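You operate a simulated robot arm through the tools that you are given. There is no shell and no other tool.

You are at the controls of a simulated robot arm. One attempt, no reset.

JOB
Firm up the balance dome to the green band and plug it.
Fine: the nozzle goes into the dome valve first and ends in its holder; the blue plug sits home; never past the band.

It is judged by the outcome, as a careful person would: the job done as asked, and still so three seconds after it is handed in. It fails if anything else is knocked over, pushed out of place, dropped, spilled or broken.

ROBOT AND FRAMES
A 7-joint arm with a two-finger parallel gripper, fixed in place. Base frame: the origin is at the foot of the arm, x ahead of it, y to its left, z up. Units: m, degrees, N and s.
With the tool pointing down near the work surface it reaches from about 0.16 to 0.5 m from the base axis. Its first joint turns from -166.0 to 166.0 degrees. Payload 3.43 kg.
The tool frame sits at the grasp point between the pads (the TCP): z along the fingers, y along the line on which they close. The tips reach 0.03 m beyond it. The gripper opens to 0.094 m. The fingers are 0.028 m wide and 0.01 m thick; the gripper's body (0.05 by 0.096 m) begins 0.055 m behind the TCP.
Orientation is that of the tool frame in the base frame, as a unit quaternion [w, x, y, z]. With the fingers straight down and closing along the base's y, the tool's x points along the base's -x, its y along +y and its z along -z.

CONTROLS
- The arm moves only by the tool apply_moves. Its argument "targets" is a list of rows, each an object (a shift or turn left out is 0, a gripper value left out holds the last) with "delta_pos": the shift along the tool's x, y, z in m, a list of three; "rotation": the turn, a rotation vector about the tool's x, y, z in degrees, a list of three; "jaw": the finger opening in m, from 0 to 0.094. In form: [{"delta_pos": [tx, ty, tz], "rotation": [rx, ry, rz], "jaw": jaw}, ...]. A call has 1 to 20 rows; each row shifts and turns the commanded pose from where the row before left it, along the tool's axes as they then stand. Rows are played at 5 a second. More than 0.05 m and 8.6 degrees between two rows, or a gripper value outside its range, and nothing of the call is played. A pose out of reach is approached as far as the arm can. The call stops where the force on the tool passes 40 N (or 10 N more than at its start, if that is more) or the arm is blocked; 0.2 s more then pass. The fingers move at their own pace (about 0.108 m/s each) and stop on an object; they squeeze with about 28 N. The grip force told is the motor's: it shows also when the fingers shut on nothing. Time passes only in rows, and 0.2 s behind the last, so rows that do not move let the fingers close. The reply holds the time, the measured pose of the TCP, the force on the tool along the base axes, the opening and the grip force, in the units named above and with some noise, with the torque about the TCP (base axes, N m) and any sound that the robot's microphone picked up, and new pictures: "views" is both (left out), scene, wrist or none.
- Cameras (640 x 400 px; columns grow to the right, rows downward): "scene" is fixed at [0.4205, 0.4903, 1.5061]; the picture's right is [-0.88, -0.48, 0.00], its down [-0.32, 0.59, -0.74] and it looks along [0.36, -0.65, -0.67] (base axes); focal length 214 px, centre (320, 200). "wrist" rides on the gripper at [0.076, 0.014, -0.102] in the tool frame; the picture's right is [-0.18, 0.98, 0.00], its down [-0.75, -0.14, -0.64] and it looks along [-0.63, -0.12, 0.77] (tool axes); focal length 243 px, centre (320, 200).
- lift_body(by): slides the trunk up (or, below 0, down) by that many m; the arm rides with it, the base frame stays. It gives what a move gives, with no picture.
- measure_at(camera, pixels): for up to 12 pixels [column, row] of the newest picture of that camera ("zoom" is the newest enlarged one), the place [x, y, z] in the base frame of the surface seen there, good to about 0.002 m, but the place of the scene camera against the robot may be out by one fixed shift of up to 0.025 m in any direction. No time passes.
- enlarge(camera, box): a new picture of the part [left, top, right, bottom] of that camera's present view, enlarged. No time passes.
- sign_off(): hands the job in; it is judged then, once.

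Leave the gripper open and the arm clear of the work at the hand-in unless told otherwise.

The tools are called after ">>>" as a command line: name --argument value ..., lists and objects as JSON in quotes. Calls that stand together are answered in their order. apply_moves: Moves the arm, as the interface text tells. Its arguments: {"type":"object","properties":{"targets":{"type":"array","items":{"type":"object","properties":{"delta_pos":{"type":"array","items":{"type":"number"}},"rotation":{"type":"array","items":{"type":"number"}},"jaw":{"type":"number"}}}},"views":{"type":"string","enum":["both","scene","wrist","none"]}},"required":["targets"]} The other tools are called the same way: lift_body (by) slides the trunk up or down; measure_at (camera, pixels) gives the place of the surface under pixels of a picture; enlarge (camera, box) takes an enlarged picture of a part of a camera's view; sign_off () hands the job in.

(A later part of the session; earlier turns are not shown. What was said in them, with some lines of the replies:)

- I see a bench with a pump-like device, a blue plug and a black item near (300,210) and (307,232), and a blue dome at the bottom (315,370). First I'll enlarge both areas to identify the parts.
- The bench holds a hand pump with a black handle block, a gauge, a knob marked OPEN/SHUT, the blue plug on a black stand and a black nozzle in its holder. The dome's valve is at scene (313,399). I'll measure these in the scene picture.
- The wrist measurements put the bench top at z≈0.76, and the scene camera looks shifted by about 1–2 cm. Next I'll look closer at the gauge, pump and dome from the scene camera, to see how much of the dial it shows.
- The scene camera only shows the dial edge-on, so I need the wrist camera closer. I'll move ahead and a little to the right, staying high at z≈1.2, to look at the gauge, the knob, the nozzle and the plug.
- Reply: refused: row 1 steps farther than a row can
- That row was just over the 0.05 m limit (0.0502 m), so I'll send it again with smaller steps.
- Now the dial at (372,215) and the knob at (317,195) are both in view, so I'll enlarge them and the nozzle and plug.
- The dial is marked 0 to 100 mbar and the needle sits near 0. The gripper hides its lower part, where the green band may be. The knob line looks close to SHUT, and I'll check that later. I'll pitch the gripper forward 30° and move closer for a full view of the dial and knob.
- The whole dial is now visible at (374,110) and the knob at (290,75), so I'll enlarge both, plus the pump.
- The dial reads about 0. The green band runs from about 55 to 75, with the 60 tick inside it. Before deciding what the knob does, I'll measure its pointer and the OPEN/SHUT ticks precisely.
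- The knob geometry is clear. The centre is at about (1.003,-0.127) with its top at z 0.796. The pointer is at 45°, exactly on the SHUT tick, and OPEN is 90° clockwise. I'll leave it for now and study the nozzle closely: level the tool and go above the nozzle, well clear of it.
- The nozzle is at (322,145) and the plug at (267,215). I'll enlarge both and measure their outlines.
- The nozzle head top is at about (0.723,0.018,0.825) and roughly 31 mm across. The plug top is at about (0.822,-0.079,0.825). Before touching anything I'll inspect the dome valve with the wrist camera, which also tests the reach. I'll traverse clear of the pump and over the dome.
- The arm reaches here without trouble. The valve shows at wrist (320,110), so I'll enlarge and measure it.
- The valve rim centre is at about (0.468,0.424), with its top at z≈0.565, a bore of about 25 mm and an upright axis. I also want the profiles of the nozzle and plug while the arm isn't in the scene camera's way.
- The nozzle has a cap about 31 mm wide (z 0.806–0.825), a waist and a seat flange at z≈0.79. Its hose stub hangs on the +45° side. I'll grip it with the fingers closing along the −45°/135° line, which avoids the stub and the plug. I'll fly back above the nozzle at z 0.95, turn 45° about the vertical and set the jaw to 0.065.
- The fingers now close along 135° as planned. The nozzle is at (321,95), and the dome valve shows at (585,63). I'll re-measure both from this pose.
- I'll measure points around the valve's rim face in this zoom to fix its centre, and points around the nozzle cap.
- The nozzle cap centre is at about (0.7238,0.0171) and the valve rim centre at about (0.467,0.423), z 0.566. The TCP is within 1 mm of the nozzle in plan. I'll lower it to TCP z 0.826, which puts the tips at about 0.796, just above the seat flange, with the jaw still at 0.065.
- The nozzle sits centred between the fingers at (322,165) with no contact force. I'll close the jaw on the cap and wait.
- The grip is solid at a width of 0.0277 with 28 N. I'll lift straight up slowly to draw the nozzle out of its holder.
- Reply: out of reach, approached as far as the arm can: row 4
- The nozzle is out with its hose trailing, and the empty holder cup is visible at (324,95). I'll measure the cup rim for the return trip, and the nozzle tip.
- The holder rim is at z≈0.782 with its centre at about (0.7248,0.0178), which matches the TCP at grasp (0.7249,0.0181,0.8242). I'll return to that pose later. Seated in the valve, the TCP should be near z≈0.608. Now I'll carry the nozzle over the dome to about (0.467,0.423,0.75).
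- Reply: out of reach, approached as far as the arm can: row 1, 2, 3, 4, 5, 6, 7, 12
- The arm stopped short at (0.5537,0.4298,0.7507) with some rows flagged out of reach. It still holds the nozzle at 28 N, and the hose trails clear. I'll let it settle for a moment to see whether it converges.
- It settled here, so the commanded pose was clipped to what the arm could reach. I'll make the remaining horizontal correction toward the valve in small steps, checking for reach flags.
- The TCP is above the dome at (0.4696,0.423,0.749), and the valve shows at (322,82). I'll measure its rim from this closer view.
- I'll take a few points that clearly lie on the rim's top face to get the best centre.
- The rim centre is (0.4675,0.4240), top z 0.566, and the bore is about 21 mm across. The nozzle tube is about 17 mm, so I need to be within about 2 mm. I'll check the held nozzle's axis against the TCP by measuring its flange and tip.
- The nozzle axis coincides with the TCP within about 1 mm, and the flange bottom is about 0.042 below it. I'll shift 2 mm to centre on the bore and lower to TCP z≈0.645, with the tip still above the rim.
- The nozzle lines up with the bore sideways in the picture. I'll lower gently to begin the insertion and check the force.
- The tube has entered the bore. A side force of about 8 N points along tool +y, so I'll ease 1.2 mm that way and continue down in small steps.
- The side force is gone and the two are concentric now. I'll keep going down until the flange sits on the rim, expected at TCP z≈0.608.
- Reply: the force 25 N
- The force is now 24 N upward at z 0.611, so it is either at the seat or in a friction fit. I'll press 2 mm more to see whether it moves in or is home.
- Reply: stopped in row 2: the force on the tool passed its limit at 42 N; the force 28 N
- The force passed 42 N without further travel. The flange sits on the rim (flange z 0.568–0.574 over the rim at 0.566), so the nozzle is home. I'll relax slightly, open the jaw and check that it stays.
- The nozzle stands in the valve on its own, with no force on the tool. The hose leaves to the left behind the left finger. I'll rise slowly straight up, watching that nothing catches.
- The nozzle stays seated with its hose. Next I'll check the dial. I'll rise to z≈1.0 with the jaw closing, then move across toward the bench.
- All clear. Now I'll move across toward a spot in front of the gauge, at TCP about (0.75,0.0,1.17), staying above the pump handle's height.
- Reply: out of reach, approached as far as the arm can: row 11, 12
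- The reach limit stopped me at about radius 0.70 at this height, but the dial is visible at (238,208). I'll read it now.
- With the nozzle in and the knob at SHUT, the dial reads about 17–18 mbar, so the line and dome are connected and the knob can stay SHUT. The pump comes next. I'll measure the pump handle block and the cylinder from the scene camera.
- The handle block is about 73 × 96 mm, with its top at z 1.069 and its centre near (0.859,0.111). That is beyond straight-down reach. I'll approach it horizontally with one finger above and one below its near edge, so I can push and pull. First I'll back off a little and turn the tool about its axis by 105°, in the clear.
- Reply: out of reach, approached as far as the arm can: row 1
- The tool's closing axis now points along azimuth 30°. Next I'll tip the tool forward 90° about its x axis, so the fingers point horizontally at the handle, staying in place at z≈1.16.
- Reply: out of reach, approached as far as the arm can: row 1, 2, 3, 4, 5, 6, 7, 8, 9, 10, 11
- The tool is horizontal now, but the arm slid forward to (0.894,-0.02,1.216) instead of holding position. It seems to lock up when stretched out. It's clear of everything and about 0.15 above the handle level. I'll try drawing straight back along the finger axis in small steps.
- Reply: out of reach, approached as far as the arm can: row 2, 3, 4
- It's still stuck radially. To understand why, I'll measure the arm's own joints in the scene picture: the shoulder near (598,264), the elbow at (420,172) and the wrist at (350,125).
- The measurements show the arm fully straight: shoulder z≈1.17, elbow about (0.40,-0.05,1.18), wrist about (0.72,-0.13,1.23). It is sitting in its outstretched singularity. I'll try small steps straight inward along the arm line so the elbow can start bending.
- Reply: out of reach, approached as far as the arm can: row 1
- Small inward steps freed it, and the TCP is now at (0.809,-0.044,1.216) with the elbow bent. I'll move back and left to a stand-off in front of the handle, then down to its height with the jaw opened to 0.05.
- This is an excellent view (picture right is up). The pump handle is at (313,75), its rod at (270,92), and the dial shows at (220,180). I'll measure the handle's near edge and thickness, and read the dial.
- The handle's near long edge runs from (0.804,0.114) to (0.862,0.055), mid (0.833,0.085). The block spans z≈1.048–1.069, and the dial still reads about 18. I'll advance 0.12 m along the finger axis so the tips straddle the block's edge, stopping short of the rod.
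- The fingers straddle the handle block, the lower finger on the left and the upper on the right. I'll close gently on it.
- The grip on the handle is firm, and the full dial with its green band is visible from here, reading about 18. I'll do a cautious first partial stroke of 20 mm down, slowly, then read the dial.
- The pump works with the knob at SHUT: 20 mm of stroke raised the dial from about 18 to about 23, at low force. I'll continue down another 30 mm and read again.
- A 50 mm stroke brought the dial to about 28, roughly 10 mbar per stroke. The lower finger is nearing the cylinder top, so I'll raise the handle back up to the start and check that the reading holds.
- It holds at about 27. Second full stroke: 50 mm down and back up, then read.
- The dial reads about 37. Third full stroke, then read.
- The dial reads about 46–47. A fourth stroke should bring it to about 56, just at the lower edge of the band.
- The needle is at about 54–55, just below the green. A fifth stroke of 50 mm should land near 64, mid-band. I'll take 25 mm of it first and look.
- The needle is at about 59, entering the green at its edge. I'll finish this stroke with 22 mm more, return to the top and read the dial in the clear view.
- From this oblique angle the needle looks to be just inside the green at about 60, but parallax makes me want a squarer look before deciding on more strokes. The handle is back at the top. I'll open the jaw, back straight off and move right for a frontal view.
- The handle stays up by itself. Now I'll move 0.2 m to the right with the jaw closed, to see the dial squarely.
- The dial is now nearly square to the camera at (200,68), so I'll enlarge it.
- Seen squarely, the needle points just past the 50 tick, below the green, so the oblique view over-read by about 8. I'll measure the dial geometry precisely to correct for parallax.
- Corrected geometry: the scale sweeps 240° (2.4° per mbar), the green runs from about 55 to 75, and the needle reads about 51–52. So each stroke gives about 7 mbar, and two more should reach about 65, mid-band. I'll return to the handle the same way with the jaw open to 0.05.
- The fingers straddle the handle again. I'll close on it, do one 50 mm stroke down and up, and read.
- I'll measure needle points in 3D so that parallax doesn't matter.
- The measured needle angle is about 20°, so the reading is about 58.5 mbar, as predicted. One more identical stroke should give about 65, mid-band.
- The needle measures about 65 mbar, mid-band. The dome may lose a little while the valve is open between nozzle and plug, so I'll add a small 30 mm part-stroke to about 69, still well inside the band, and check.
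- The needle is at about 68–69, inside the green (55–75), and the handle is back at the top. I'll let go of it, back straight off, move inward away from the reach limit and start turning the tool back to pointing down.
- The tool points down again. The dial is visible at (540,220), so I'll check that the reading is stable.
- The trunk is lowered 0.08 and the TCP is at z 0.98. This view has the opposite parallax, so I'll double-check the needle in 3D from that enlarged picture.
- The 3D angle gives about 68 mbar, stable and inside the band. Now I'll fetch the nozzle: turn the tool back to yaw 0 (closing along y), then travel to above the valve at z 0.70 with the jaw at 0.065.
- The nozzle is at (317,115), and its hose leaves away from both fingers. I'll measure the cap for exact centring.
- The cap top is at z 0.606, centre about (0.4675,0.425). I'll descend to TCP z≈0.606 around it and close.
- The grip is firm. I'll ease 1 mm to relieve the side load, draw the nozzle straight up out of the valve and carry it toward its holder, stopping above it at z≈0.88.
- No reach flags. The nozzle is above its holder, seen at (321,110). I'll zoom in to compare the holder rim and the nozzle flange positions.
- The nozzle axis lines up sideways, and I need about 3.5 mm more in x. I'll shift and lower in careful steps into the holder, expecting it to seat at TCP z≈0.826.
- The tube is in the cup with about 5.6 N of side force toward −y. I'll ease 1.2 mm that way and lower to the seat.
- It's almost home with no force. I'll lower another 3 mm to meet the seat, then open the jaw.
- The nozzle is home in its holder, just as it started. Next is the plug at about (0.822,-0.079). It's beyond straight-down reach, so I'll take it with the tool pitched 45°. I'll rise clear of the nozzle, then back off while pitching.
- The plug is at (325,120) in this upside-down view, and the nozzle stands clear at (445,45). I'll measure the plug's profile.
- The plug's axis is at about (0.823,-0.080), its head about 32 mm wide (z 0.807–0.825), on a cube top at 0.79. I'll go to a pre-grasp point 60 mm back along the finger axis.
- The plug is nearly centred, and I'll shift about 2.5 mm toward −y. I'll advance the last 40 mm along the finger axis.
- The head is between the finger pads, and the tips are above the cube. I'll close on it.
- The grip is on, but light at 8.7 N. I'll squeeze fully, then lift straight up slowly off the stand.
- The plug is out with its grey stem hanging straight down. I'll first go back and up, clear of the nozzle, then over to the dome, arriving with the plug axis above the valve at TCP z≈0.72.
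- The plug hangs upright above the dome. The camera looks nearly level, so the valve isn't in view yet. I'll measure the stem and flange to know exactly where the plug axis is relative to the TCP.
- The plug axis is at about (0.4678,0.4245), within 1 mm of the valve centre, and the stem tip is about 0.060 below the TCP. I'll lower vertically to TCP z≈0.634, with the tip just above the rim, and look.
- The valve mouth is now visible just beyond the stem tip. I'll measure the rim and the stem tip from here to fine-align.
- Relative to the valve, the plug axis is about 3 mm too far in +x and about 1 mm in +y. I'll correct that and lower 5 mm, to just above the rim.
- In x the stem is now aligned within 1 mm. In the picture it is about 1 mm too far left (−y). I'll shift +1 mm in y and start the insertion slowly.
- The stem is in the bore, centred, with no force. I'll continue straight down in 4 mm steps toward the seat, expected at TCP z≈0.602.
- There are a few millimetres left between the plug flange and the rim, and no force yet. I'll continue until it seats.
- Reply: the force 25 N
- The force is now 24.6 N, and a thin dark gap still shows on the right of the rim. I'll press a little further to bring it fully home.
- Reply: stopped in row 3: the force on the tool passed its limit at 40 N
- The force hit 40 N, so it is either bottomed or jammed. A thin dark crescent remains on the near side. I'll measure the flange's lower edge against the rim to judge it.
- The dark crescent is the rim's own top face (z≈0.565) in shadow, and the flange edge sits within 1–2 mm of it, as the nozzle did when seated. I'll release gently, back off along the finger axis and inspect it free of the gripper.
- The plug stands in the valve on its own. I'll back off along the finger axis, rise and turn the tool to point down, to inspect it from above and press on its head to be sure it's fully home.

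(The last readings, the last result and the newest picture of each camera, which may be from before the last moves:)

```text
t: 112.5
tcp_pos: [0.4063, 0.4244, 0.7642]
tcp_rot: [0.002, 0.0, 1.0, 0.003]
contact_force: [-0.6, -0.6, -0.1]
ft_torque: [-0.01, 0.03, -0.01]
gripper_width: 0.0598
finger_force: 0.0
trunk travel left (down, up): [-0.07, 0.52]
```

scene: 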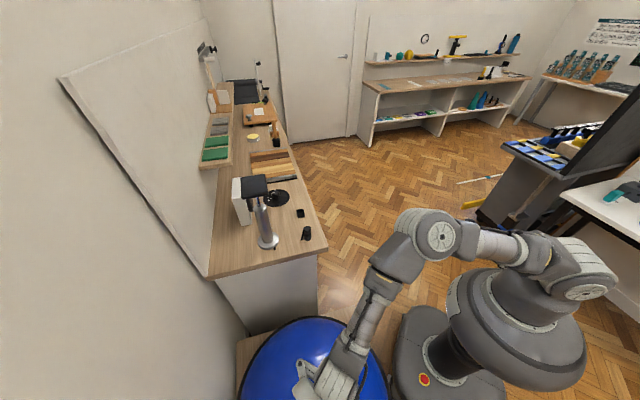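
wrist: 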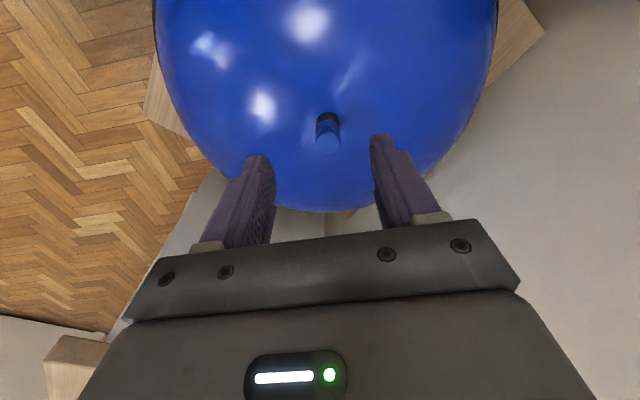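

The plug is at (328,135). I'll enlarge and measure its head and flange against the rim.

>>> enlarge --camera "wrist" --box '[304, 105, 352, 160]'

>>> measure_at --camera "zoom" --pixels '[[320, 290], [260, 290], [385, 290], [320, 250], [320, 330], [320, 200], [320, 170], [320, 150], [320, 135], [320, 120], [320, 100], [320, 70]]'

```text
7.27 times, centred on (328, 132) of wrist
```

zoom: 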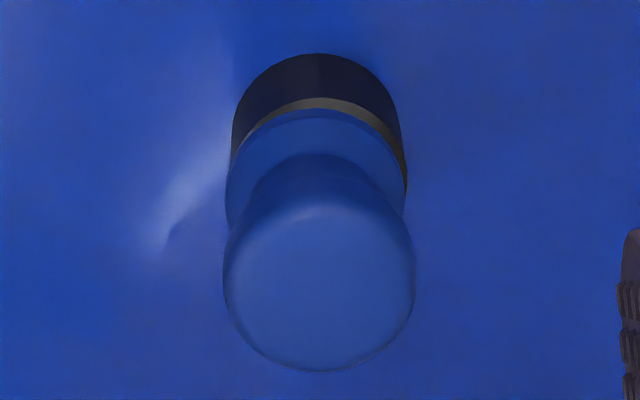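

```text
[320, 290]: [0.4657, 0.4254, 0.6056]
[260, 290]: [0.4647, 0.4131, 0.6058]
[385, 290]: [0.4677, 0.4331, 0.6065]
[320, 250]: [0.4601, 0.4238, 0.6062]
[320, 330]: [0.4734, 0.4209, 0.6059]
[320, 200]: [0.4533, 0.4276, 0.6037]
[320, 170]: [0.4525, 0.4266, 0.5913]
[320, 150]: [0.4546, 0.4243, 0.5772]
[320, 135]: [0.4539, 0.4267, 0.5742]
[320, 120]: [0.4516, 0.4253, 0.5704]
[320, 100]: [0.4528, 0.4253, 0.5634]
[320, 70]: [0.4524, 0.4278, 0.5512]
```

The head top is at z 0.606, and the plug is centred and upright. To be certain it's home I'll press straight down on its head with the closed fingertips. First I'll move above it.

>>> apply_moves --targets '[{"jaw": 0.0}, {"delta_pos": [-0.0199, 0, 0.02], "jaw": 0.0}, {"delta_pos": [-0.0199, 0.0003, 0.03]}, {"delta_pos": [-0.0195, 0, 0.035]}, {"delta_pos": [0, 0, 0.022]}, {"delta_pos": [0, 0, 0.014]}, {"delta_pos": [0, 0, 0]}]' --views "wrist"

>>> enlarge --camera "wrist" --box '[270, 90, 370, 190]'

```text
t: 114.1
tcp_pos: [0.4661, 0.4252, 0.6436]
tcp_rot: [0.003, 0.0, 1.0, 0.002]
contact_force: [0.0, -0.6, 0.1]
ft_torque: [0.0, 0.02, 0.0]
gripper_width: 0.0
finger_force: 27.6
trunk travel left (down, up): [-0.07, 0.52]
```

wrist: 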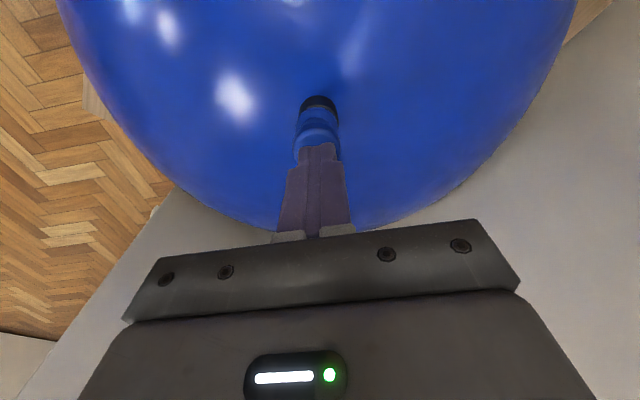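

```text
4.00 times, centred on (320, 140) of wrist
```

zoom: 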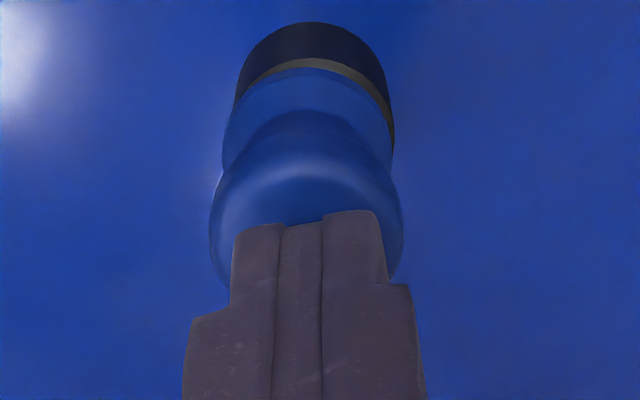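

The fingertips are centred about 7 mm above the head. I'll press down slowly.

>>> apply_moves --targets '[{"delta_pos": [0, 0, 0.004]}, {"delta_pos": [0, 0, 0.003]}, {"delta_pos": [0, 0, 0.0015]}, {"delta_pos": [0, 0, 0.001]}, {"delta_pos": [0, 0, 0]}]' --views "wrist"

```text
t: 115.3
tcp_pos: [0.4681, 0.4251, 0.637]
tcp_rot: [0.004, 0.001, 1.0, 0.003]
contact_force: [-0.2, 0.1, 22.7]
ft_torque: [0.03, 0.12, 0.03]
gripper_width: 0.0
finger_force: 28.0
trunk travel left (down, up): [-0.07, 0.52]
```

wrist: 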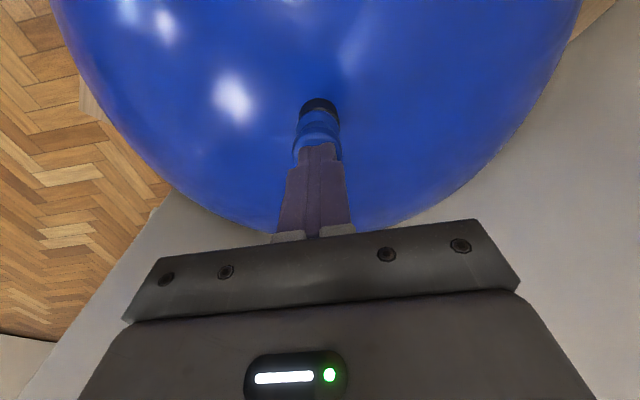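

Contact is at tip z≈0.607 with 22.7 N and no movement. I'll press slightly more, to near 38 N, to see if anything gives.

>>> apply_moves --targets '[{"delta_pos": [0, 0, 0.0006]}, {"delta_pos": [0, 0, 0.0005]}, {"delta_pos": [0, 0, 0]}, {"delta_pos": [0, 0, 0]}]' --views "none"

```text
t: 116.3
tcp_pos: [0.4674, 0.4246, 0.6364]
tcp_rot: [0.005, 0.0, 1.0, 0.004]
contact_force: [-3.6, -0.3, 20.6]
ft_torque: [-0.02, 0.3, -0.02]
gripper_width: 0.0
finger_force: 27.8
trunk travel left (down, up): [-0.07, 0.52]
stopped in row 4: the force on the tool passed its limit at 40 N (the readings are from after the stop); the commanded pose is now the measured one
```

At 40 N the plug didn't move, so it's hard against its seat and home. I'll rise straight up off it, then move away and open the gripper.

>>> apply_moves --targets '[{"delta_pos": [0, 0, -0.01]}, {"delta_pos": [0, 0, -0.03]}, {"delta_pos": [0, 0, -0.045]}, {"delta_pos": [0.015, 0, -0.045]}, {"delta_pos": [0.02, 0, -0.04]}, {"delta_pos": [0.02, 0, -0.02], "jaw": 0.06}, {"delta_pos": [0, 0, 0]}]'

>>> enlarge --camera "wrist" --box '[290, 90, 360, 160]'

```text
t: 117.9
tcp_pos: [0.4122, 0.4248, 0.824]
tcp_rot: [0.004, 0.0, 1.0, 0.003]
contact_force: [-0.5, -0.1, 0.5]
ft_torque: [0.02, 0.02, 0.0]
gripper_width: 0.0602
finger_force: 0.1
trunk travel left (down, up): [-0.07, 0.52]
```

scene: 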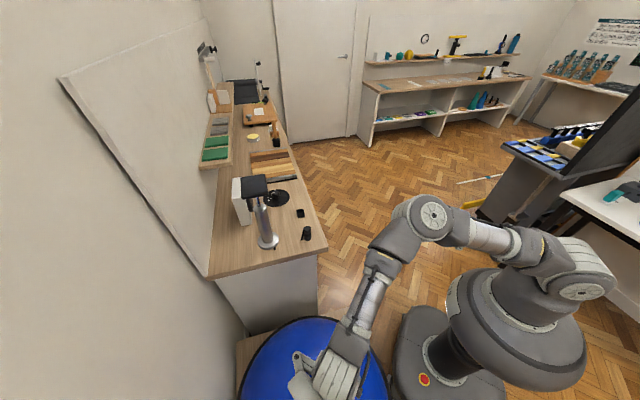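
wrist: 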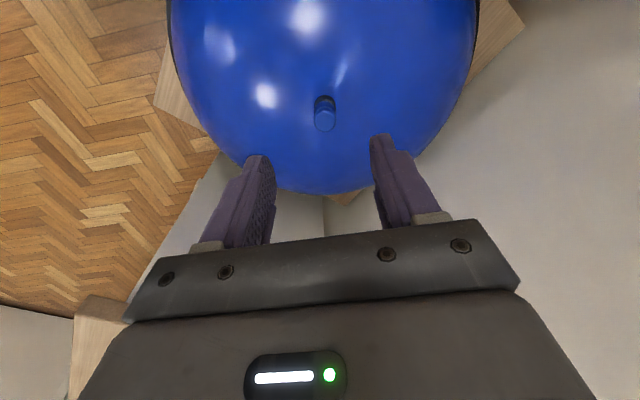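

```text
5.71 times, centred on (325, 125) of wrist
```

zoom: 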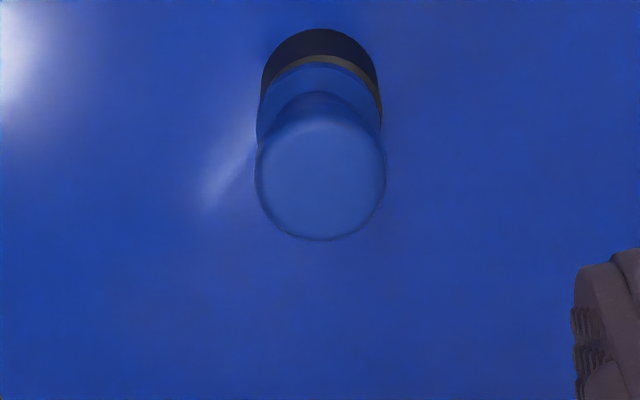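

The plug sits in the valve. I'll check the nozzle, pump and stand from the scene camera, and move the arm to a clear spot away from the dome with the gripper open.

>>> apply_moves --targets '[{"delta_pos": [0, -0.02, -0.035], "jaw": 0.09}, {"delta_pos": [-0.002, -0.038, -0.025]}, {"delta_pos": [-0.002, -0.038, -0.025]}, {"delta_pos": [-0.002, -0.04, -0.02]}, {"delta_pos": [-0.002, -0.04, -0.02]}, {"delta_pos": [-0.002, -0.04, -0.02]}, {"delta_pos": [-0.002, -0.04, -0.02]}, {"delta_pos": [-0.002, -0.04, -0.02]}, {"delta_pos": [0, 0, 0]}]'

>>> enlarge --camera "scene" --box '[230, 165, 330, 255]'

>>> enlarge --camera "scene" --box '[285, 365, 345, 400]'

>>> enlarge --camera "scene" --box '[294, 222, 322, 242]'

```text
t: 119.9
tcp_pos: [0.4241, 0.127, 1.0052]
tcp_rot: [0.003, 0.001, 1.0, 0.003]
contact_force: [0.2, 0.3, 0.1]
ft_torque: [0.05, -0.03, -0.02]
gripper_width: 0.0899
finger_force: 0.0
trunk travel left (down, up): [-0.07, 0.52]
```

scene: 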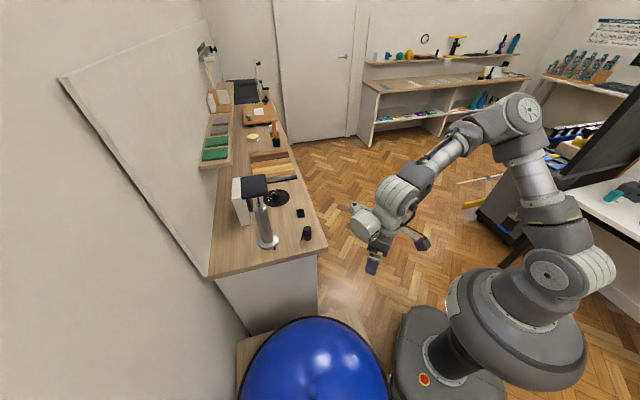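
wrist: 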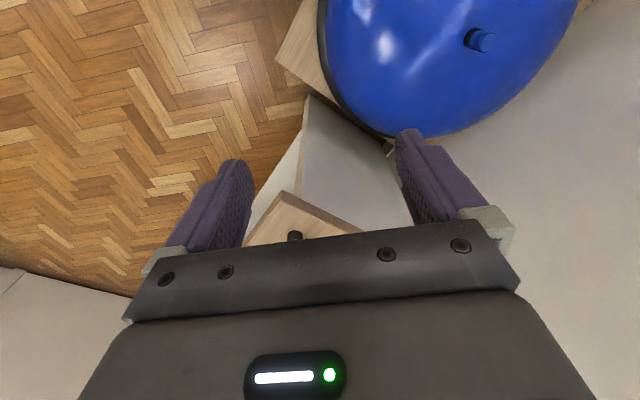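

```text
4.44 times, centred on (280, 210) of scene
```

zoom: 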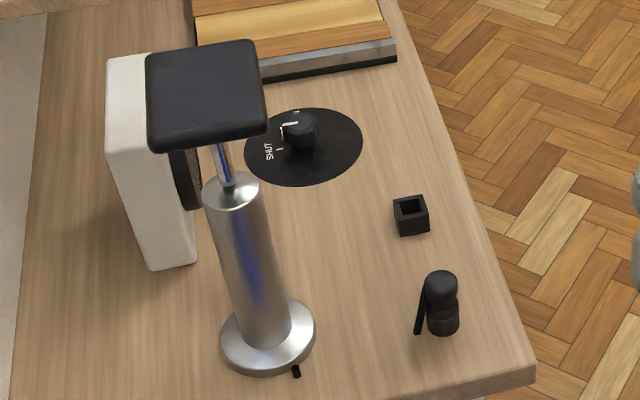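

```text
10.67 times, centred on (315, 382) of scene
```

zoom: 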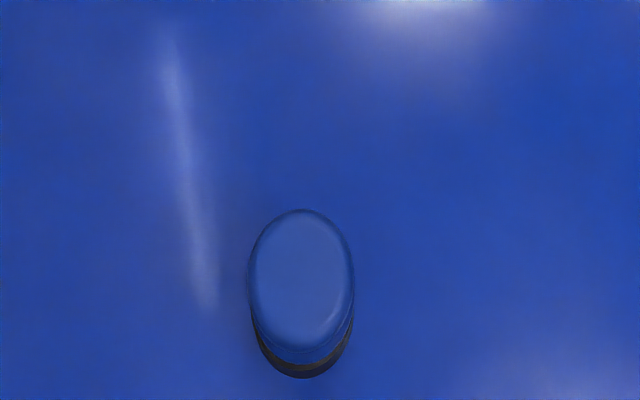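

```text
16.00 times, centred on (308, 232) of scene
```

zoom: 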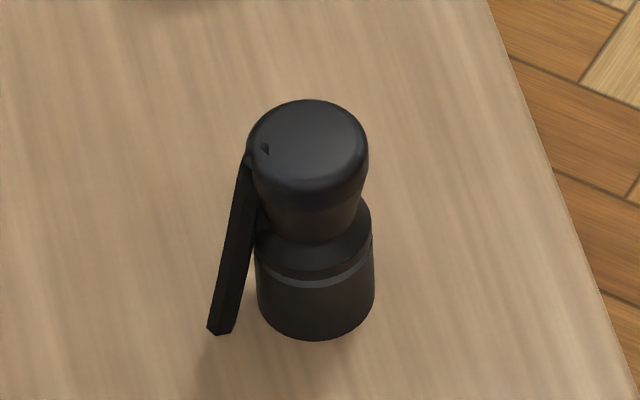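

The nozzle is back exactly as it was, the pump handle is up, the knob is at SHUT and the stand is in place. I'll take a last side look at the plug from the wrist camera at (480,40).

>>> enlarge --camera "wrist" --box '[456, 20, 504, 60]'

>>> measure_at --camera "zoom" --pixels '[[400, 200], [420, 180], [330, 190], [300, 200], [270, 200], [240, 200], [350, 150], [400, 150]]'

```text
10.00 times, centred on (480, 40) of wrist
```

zoom: 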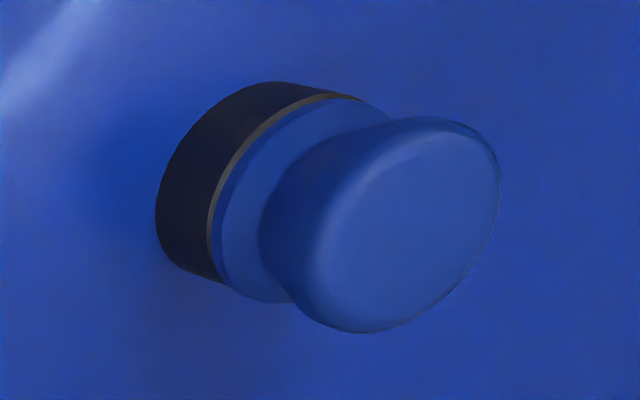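

```text
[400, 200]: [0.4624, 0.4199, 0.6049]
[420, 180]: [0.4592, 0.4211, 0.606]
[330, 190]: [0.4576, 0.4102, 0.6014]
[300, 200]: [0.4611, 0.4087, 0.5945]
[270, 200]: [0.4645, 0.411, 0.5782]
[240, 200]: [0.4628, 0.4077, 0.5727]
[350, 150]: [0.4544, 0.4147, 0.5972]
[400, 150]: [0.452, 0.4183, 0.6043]
```

In the side view the plug's flange sits flush on the valve rim, upright and with no gap. The dome was left at about 68 mbar, inside the green band. The nozzle is in its holder, and the gripper is open and clear. I'm handing in.

>>> sign_off

```text
The job is handed in.
```

I inflated the dome to about 68 mbar, inside the green band (about 55–75), plugged it and handed the job in. The pressure is from the last reading before I pulled the nozzle. The gauge can't read the dome once it is out, so any loss in the roughly 20 seconds before the plug went in is unmeasured.

- **Inflation:** The nozzle went into the dome valve first, before any pumping. The highest reading was about 69 mbar, so it never went past the band. The knob stayed at SHUT throughout.
- **Nozzle:** It is back in its holder and looks the same as at the start.
- **Plug:** The blue plug is seated in the valve. I pressed on its head up to the 40 N force limit, and it moved less than a millimetre. In the last side view the flange sits flush on the rim with no visible gap.
- **Everything else:** The pump handle is back at the top. The plug stand and the other parts on the bench look undisturbed, and the gripper is open and clear of the work. I left the trunk 0.08 m lower than it started.
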